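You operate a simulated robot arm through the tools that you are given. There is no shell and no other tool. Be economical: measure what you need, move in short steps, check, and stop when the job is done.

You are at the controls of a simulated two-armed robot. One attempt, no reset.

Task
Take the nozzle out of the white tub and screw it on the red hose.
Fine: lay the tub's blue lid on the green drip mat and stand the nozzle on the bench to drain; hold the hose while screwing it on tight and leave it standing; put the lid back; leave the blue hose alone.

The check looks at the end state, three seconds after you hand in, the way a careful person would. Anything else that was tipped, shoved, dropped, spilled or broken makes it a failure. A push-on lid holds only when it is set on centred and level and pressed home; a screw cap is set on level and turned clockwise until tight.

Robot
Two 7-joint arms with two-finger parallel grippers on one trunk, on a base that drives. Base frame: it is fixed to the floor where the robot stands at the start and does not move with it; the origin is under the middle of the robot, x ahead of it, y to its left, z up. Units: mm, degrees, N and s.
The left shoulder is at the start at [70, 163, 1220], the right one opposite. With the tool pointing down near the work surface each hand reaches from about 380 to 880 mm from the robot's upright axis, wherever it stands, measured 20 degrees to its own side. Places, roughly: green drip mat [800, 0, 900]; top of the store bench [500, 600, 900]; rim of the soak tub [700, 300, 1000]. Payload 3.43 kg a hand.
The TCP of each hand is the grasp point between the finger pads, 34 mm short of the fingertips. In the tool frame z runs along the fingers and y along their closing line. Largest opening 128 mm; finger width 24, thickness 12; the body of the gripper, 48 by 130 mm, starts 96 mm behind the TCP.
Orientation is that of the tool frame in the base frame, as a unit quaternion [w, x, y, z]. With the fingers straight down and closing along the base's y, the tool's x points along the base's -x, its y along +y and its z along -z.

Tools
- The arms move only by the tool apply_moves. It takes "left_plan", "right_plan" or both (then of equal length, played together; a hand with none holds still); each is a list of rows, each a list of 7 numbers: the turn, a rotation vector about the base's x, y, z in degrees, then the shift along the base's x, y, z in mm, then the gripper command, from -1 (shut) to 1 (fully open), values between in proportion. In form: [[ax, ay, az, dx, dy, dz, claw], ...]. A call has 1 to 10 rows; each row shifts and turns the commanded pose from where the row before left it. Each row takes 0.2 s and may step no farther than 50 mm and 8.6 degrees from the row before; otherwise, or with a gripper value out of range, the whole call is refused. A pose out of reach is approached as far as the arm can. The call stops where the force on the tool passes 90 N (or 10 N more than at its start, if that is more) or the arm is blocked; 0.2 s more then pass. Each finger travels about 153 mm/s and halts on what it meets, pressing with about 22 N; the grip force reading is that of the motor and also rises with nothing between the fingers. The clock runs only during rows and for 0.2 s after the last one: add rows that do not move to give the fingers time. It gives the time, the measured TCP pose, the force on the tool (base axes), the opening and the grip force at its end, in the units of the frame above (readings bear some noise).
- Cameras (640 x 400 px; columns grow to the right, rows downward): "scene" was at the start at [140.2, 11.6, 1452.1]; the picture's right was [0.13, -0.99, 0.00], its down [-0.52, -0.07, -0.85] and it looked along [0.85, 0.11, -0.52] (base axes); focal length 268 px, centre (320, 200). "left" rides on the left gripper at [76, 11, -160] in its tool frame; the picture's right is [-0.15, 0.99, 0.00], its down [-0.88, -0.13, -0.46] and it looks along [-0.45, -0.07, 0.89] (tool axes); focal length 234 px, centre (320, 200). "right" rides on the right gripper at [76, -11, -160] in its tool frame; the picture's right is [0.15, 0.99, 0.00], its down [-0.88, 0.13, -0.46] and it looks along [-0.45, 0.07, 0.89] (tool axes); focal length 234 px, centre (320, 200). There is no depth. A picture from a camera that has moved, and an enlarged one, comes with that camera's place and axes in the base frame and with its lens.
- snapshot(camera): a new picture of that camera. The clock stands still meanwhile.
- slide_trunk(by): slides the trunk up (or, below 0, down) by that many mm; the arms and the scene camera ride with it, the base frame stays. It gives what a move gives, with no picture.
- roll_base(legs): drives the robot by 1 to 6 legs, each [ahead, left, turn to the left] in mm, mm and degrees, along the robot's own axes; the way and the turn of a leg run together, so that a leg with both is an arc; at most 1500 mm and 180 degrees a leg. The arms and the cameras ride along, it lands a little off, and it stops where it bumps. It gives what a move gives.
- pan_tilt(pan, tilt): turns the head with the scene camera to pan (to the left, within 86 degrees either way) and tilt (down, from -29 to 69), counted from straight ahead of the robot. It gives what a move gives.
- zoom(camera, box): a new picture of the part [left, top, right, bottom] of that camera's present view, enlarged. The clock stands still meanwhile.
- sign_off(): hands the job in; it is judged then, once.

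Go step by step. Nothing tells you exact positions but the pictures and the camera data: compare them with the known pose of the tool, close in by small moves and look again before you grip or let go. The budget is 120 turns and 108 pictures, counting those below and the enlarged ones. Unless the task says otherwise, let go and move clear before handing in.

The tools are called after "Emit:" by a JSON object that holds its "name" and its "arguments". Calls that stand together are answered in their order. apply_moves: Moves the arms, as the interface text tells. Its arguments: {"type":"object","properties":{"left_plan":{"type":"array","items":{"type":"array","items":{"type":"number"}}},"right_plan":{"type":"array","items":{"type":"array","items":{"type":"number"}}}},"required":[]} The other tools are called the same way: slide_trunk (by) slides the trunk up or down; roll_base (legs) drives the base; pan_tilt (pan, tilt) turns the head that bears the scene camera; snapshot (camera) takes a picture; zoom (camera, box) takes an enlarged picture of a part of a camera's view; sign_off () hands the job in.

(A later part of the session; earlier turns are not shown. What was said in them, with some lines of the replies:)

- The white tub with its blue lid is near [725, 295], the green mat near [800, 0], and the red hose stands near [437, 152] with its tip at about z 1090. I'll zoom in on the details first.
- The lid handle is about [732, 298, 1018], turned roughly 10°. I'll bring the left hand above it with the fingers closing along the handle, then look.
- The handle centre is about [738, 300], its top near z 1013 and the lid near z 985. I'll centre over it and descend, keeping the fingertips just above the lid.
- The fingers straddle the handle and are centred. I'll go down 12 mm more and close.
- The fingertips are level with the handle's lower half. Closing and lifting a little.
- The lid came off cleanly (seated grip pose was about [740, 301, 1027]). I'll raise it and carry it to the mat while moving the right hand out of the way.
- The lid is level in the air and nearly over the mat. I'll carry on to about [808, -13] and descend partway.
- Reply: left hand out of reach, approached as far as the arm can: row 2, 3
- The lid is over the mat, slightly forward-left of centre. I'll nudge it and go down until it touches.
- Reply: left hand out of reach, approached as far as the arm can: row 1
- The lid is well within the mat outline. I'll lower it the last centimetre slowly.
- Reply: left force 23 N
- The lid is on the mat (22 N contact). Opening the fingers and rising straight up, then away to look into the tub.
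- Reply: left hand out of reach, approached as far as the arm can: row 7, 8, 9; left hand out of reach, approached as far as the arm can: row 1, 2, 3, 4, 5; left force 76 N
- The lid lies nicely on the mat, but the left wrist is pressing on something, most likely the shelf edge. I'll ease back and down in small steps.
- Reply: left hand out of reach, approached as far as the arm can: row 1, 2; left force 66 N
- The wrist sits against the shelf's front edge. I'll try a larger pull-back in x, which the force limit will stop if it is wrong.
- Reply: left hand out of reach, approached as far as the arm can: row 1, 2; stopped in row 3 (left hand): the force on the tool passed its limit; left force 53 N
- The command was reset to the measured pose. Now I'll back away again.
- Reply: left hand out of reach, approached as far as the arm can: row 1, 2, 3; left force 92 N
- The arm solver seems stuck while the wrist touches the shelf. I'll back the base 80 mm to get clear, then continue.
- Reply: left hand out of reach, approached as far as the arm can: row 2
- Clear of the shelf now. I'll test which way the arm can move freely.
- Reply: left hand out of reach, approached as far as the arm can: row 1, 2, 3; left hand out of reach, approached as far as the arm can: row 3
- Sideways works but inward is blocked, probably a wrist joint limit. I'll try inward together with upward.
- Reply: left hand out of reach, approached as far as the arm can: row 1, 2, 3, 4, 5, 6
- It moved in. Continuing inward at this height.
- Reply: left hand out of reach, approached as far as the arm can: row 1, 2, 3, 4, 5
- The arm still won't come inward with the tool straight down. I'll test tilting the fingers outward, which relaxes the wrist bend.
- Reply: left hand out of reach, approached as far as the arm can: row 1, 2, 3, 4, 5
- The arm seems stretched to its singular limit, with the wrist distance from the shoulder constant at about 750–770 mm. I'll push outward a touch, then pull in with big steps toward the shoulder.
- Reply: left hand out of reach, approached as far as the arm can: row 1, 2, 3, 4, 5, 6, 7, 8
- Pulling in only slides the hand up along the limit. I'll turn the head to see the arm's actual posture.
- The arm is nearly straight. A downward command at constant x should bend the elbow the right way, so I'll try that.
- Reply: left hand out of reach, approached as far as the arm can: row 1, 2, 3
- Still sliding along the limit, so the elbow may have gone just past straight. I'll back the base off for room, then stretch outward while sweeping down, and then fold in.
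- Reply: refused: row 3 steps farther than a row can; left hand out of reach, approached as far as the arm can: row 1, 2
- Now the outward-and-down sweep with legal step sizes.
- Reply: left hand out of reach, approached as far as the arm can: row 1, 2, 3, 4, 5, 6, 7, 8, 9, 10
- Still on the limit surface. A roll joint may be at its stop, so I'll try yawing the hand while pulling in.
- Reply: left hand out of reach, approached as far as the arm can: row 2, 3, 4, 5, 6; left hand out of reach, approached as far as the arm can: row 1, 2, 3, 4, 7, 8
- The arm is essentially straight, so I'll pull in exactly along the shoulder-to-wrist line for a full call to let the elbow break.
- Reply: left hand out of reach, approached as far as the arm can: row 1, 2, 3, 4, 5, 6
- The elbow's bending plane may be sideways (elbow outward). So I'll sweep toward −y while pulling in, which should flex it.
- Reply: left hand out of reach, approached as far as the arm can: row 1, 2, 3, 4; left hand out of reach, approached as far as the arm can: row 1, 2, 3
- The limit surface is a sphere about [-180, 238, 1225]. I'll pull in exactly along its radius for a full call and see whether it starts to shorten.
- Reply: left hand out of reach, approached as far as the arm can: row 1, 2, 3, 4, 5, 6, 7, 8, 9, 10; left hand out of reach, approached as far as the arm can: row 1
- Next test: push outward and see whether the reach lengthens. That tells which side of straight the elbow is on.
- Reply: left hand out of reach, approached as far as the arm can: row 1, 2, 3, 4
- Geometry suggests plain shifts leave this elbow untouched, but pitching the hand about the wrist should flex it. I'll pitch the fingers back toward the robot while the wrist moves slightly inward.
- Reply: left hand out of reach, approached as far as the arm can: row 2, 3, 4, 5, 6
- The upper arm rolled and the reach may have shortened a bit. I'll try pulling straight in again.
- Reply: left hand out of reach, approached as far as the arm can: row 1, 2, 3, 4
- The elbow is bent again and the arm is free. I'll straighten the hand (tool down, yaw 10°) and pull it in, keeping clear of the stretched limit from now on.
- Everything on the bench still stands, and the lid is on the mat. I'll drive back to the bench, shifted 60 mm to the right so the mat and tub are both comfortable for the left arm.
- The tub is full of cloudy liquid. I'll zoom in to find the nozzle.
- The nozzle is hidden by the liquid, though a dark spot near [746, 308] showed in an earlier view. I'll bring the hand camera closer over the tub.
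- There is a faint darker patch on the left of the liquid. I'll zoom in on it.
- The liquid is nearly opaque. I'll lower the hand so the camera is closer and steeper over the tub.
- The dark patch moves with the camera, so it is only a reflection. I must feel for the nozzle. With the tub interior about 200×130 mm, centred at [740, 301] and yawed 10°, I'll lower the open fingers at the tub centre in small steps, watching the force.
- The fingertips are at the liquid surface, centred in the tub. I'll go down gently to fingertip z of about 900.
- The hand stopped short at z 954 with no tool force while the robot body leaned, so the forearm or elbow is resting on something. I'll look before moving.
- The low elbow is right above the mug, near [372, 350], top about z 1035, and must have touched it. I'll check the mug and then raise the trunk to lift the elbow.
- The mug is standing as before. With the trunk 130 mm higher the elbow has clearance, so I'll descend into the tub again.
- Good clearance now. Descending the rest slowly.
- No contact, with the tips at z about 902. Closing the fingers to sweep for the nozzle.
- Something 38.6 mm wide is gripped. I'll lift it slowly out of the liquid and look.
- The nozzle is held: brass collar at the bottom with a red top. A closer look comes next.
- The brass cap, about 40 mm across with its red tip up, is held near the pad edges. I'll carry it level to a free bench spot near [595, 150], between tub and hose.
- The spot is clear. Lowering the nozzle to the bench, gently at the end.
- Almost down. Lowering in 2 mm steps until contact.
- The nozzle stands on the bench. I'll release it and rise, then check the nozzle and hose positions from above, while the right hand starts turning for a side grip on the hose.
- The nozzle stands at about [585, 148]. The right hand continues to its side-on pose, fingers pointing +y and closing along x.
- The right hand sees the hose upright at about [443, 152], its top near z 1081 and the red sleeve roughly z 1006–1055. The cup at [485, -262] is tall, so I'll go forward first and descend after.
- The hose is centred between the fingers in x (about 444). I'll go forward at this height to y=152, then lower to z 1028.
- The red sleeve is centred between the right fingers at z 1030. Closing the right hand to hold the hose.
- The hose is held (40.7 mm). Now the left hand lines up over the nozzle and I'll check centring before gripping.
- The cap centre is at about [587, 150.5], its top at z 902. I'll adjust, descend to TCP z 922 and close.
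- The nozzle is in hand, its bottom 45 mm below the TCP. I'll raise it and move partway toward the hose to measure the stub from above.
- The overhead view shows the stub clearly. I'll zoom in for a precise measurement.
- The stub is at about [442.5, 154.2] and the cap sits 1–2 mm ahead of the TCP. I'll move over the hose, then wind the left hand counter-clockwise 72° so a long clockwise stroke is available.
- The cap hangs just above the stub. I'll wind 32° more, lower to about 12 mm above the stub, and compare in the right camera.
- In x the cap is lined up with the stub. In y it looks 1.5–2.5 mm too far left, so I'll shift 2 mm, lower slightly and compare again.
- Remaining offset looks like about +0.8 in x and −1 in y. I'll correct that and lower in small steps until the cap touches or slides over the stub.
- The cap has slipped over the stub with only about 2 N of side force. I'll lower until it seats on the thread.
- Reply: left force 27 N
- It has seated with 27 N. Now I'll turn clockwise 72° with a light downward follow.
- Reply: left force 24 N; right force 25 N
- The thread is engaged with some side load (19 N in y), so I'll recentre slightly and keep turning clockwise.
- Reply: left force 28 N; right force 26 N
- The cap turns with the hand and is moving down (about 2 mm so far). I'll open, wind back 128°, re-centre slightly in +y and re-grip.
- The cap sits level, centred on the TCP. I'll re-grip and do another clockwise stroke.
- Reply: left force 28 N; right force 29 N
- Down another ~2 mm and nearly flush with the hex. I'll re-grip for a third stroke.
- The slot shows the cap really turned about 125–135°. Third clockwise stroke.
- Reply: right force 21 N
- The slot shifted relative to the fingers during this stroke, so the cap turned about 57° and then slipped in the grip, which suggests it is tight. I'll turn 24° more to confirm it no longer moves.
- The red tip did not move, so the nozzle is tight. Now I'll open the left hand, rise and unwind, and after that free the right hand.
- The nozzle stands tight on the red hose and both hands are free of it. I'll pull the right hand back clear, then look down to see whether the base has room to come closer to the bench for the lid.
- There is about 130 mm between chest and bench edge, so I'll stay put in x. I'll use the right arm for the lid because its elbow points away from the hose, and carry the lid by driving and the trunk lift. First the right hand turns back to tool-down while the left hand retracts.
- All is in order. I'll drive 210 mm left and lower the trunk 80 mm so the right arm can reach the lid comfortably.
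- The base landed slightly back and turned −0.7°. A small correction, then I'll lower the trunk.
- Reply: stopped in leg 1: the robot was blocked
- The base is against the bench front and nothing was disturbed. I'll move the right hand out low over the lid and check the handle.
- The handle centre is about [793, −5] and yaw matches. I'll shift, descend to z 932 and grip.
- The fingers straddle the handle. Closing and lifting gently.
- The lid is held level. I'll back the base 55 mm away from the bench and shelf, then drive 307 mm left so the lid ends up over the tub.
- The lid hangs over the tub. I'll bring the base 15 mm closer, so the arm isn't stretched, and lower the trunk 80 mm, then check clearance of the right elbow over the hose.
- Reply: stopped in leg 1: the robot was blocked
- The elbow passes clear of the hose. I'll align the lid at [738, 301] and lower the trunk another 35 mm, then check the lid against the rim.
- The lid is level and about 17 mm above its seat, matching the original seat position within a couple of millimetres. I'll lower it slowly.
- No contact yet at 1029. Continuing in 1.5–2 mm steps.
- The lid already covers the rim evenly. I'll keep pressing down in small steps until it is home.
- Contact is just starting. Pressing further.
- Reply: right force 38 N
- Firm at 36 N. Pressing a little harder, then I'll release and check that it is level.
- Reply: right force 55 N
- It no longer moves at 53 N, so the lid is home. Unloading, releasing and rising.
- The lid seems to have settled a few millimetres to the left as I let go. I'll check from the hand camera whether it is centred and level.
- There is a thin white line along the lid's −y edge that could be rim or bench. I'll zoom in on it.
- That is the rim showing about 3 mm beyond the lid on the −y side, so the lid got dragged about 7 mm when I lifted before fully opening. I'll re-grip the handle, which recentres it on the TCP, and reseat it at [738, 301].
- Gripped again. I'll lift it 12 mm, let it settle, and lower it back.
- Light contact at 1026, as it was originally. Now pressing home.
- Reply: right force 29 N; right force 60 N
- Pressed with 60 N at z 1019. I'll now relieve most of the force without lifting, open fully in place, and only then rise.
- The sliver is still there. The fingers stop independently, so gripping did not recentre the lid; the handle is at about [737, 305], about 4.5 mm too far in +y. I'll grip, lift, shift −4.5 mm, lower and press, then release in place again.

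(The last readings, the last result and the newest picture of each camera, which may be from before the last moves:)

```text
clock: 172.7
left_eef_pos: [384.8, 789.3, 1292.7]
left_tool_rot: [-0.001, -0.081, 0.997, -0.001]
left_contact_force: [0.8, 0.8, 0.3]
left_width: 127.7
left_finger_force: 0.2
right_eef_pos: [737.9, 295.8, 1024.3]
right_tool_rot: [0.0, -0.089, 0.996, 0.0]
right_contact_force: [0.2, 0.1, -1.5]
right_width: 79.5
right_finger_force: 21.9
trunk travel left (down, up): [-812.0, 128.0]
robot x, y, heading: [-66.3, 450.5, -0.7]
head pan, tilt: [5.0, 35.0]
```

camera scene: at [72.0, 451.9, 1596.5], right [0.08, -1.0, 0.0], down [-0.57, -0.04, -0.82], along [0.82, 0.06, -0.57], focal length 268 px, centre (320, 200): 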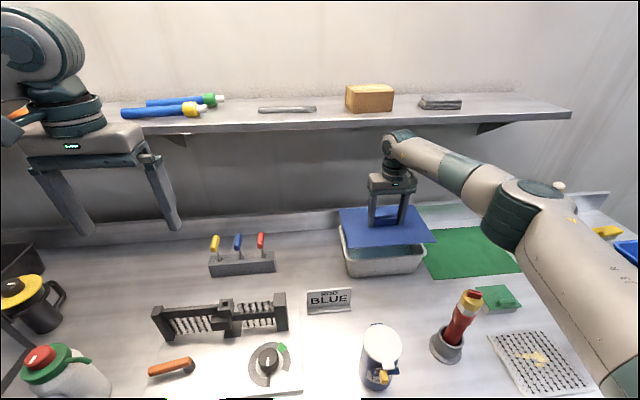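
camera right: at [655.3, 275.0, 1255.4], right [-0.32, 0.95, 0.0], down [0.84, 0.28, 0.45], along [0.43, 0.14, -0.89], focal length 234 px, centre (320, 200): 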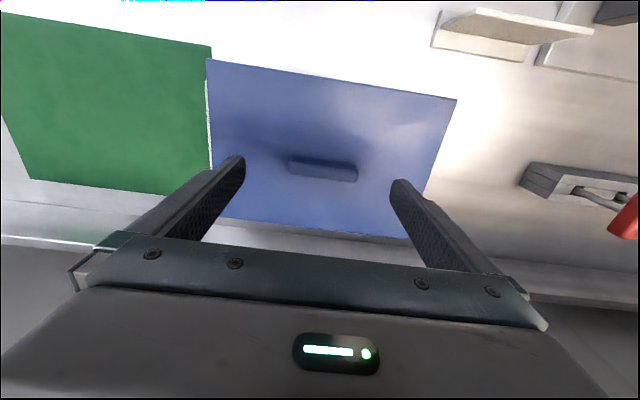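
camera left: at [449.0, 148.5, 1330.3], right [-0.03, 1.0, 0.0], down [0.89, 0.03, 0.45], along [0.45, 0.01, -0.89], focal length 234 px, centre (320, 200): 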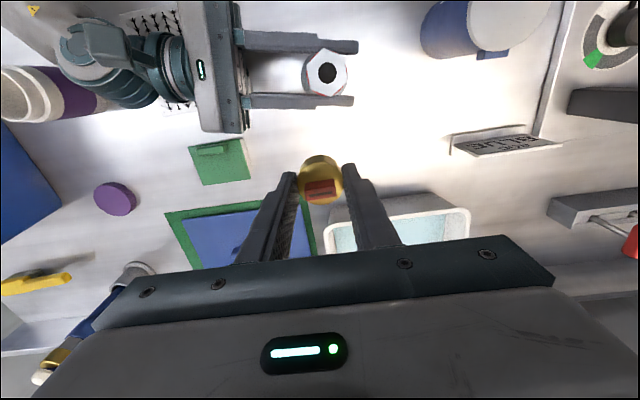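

The lid is shifted and still hanging just above its seat. Lowering and pressing.

Emit:
{"name": "apply_moves", "arguments": {"right_plan": [[0, 0, 0, 0, 0, -2, -1], [0, 0, 0, 0, 0, -2, -1], [0, 0, 0, 0, 0, -2, -1], [0, 0, 0, 0, 0, -2, -1], [0, 0, 0, 0, 0, 0, -1]]}}

```text
clock: 173.9
left_eef_pos: [381.1, 790.1, 1294.5]
left_tool_rot: [0.0, -0.082, 0.997, -0.002]
left_contact_force: [0.8, 0.3, 0.4]
left_width: 128.1
left_finger_force: 0.1
right_eef_pos: [737.7, 294.5, 1020.0]
right_tool_rot: [0.003, -0.088, 0.996, -0.001]
right_contact_force: [6.1, -5.6, 26.2]
right_width: 79.5
right_finger_force: 21.8
trunk travel left (down, up): [-812.0, 128.0]
robot x, y, heading: [-67.5, 450.8, -0.8]
head pan, tilt: [5.0, 35.0]
```

Emit:
{"name": "apply_moves", "arguments": {"right_plan": [[0, 0, 0, 0, 0, -3, -1], [0, 0, 0, 0, 0, -3, -1], [0, 0, 0, 0, 0, -2, -1], [0, 0, 0, 0, 0, -2, -1], [0, 0, 0, 0, 0, 0, -1]]}}

```text
clock: 175.1
left_eef_pos: [377.0, 787.5, 1295.5]
left_tool_rot: [0.003, -0.08, 0.997, -0.001]
left_contact_force: [0.1, 0.1, -0.5]
left_width: 128.1
left_finger_force: 0.1
right_eef_pos: [738.0, 295.0, 1021.1]
right_tool_rot: [0.008, -0.089, 0.996, -0.001]
right_contact_force: [10.9, -13.4, 62.6]
right_width: 79.3
right_finger_force: 21.8
trunk travel left (down, up): [-812.0, 128.0]
robot x, y, heading: [-65.8, 446.1, -0.8]
head pan, tilt: [5.0, 35.0]
```

Pressed with 63 N. Now relieving, opening in place, rising, and taking one of the last pictures.

Emit:
{"name": "apply_moves", "arguments": {"right_plan": [[0, 0, 0, 0, 0, 5, -1], [0, 0, 0, 0, 0, 4, -1], [0, 0, 0, 0, 0, 0, -1], [0, 0, 0, 0, 0, 0, 0.4], [0, 0, 0, 0, 0, 0, 0.8], [0, 0, 0, 0, 0, 0, 1], [0, 0, 0, 0, 0, 10, 1], [0, 0, 0, 0, 0, 30, 1], [0, 0, 0, -10, 0, 40, 1], [0, 0, 0, 0, 0, 0, 1]]}}

Emit:
{"name": "zoom", "arguments": {"camera": "right", "box": [180, 30, 480, 250]}}

```text
clock: 177.3
left_eef_pos: [385.3, 789.9, 1292.6]
left_tool_rot: [-0.002, -0.081, 0.997, -0.001]
left_contact_force: [1.0, 0.3, 0.4]
left_width: 127.9
left_finger_force: 0.1
right_eef_pos: [729.0, 295.7, 1094.3]
right_tool_rot: [-0.001, -0.089, 0.996, -0.001]
right_contact_force: [0.4, 0.1, 0.0]
right_width: 128.0
right_finger_force: 0.0
trunk travel left (down, up): [-812.0, 128.0]
robot x, y, heading: [-65.5, 444.8, -0.9]
head pan, tilt: [5.0, 35.0]
```

```text
1.82 times, centred on (330, 140) of right
camera zoom: at [655.9, 271.6, 1253.0], right [-0.32, 0.95, 0.0], down [0.84, 0.28, 0.45], along [0.43, 0.14, -0.89], focal length 426 px, centre (302, 309)
```

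zoom: 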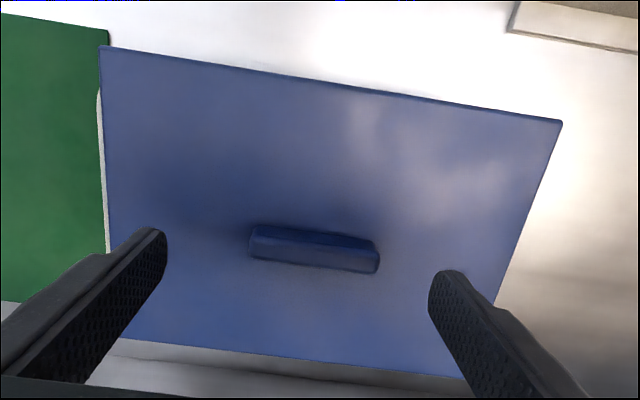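

The handle came to rest in the same place for the third time, despite my shift. So the lip centres the lid on its own, and correcting for this camera's +4 mm bias (seen on the mat), that is the original seat. For a clean final push I'll press on top of the handle with closed fingers, centred at [738, 301].

Emit:
{"name": "apply_moves", "arguments": {"right_plan": [[0, 0, 0, 5, 3, 0, -1], [0, 0, 0, 4.5, 2.3, 0, -1], [0, 0, 0, 0, 0, 0, -1], [0, 0, 0, 0, 0, -15, -1], [0, 0, 0, 0, 0, -15, -1], [0, 0, 0, 0, 0, -8, -1], [0, 0, 0, 0, 0, -4, -1], [0, 0, 0, 0, 0, -4, -1], [0, 0, 0, 0, 0, 0, -1]]}}

```text
clock: 179.3
left_eef_pos: [383.6, 789.4, 1293.5]
left_tool_rot: [-0.001, -0.08, 0.997, -0.001]
left_contact_force: [0.1, -0.4, 0.4]
left_width: 128.0
left_finger_force: 0.0
right_eef_pos: [737.9, 301.6, 1050.2]
right_tool_rot: [0.0, -0.089, 0.996, 0.0]
right_contact_force: [-0.5, -0.1, -0.2]
right_width: 0.1
right_finger_force: 22.4
trunk travel left (down, up): [-812.0, 128.0]
robot x, y, heading: [-65.6, 442.9, -0.6]
head pan, tilt: [5.0, 35.0]
```

Emit:
{"name": "apply_moves", "arguments": {"right_plan": [[0, 0, 0, 0, 0, -3, -1], [0, 0, 0, 0, 0, -3, -1], [0, 0, 0, 0, 0, -3, -1], [0, 0, 0, 0, 0, -3, -1], [0, 0, 0, 0, 0, -3, -1], [0, 0, 0, 0, 0, 0, -1]]}}

```text
clock: 180.7
left_eef_pos: [379.4, 788.9, 1296.4]
left_tool_rot: [0.001, -0.081, 0.997, -0.002]
left_contact_force: [0.1, 0.3, 0.1]
left_width: 128.0
left_finger_force: 0.1
right_eef_pos: [736.1, 301.8, 1047.1]
right_tool_rot: [0.009, -0.088, 0.996, -0.001]
right_contact_force: [21.0, -5.8, 65.4]
right_width: 0.0
right_finger_force: 22.0
trunk travel left (down, up): [-812.0, 128.0]
robot x, y, heading: [-68.1, 448.2, -0.6]
head pan, tilt: [5.0, 35.0]
```

The handle top holds at z 1013 under 65 N, the same height as at the start, so the lid is home. Lifting off and moving clear, with a last look.

Emit:
{"name": "apply_moves", "arguments": {"right_plan": [[0, 0, 0, 0, 0, 10, -1], [0, 0, 0, 0, 0, 15, -1], [0, 0, 0, 0, 0, 30, -1], [0, 0, 0, -10, 0, 30, -1], [0, 0, 0, -20, 0, 30, -1], [0, 0, 0, -30, -5, 20, -1], [0, 0, 0, -30, -5, 20, -1], [0, 0, 0, 0, 0, 0, -1]]}}

Emit:
{"name": "pan_tilt", "arguments": {"pan": -10, "tilt": 38}}

Emit:
{"name": "snapshot", "arguments": {"camera": "scene"}}

```text
clock: 182.5
left_eef_pos: [384.4, 790.0, 1291.3]
left_tool_rot: [-0.001, -0.081, 0.997, -0.001]
left_contact_force: [-0.2, -0.2, 0.6]
left_width: 128.1
left_finger_force: 0.0
right_eef_pos: [646.8, 292.6, 1189.1]
right_tool_rot: [0.001, -0.089, 0.996, 0.0]
right_contact_force: [-0.4, -0.6, -0.1]
right_width: 0.1
right_finger_force: 21.9
trunk travel left (down, up): [-812.0, 128.0]
robot x, y, heading: [-65.8, 446.1, -0.7]
head pan, tilt: [5.0, 35.0]
```

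```text
clock: 183.2
left_eef_pos: [383.9, 790.0, 1293.2]
left_tool_rot: [0.0, -0.081, 0.997, -0.001]
left_contact_force: [0.4, 0.3, -0.4]
left_width: 128.1
left_finger_force: 0.0
right_eef_pos: [648.4, 292.8, 1189.1]
right_tool_rot: [0.0, -0.089, 0.996, 0.0]
right_contact_force: [-0.2, -0.5, 0.1]
right_width: 0.1
right_finger_force: 22.1
trunk travel left (down, up): [-812.0, 128.0]
robot x, y, heading: [-66.2, 448.1, -0.6]
head pan, tilt: [-10.0, 38.0]
```

```text
refused: no pictures are left
```

The picture budget is used up. At the last check the nozzle was tight on the standing red hose. The lid has since held firm under a 65 N press, and both hands are clear, so I'm handing in.

Emit:
{"name": "sign_off", "arguments": {}}

```text
The job is handed in.
```

I screwed the nozzle tight onto the red hose, which is still standing in its holder, and pressed the blue lid back on the tub. I had no pictures left for a final look at the lid. It held firm at its original height under a 65 N press. Late pictures still showed about 3 mm of tub rim past its right-hand edge, which I took for its normal seat.

I didn't touch the blue hose. Earlier on, the left elbow pressed on the blue mug and the left wrist on the shelf edge, and later the base bumped the bench front twice; I saw nothing moved.
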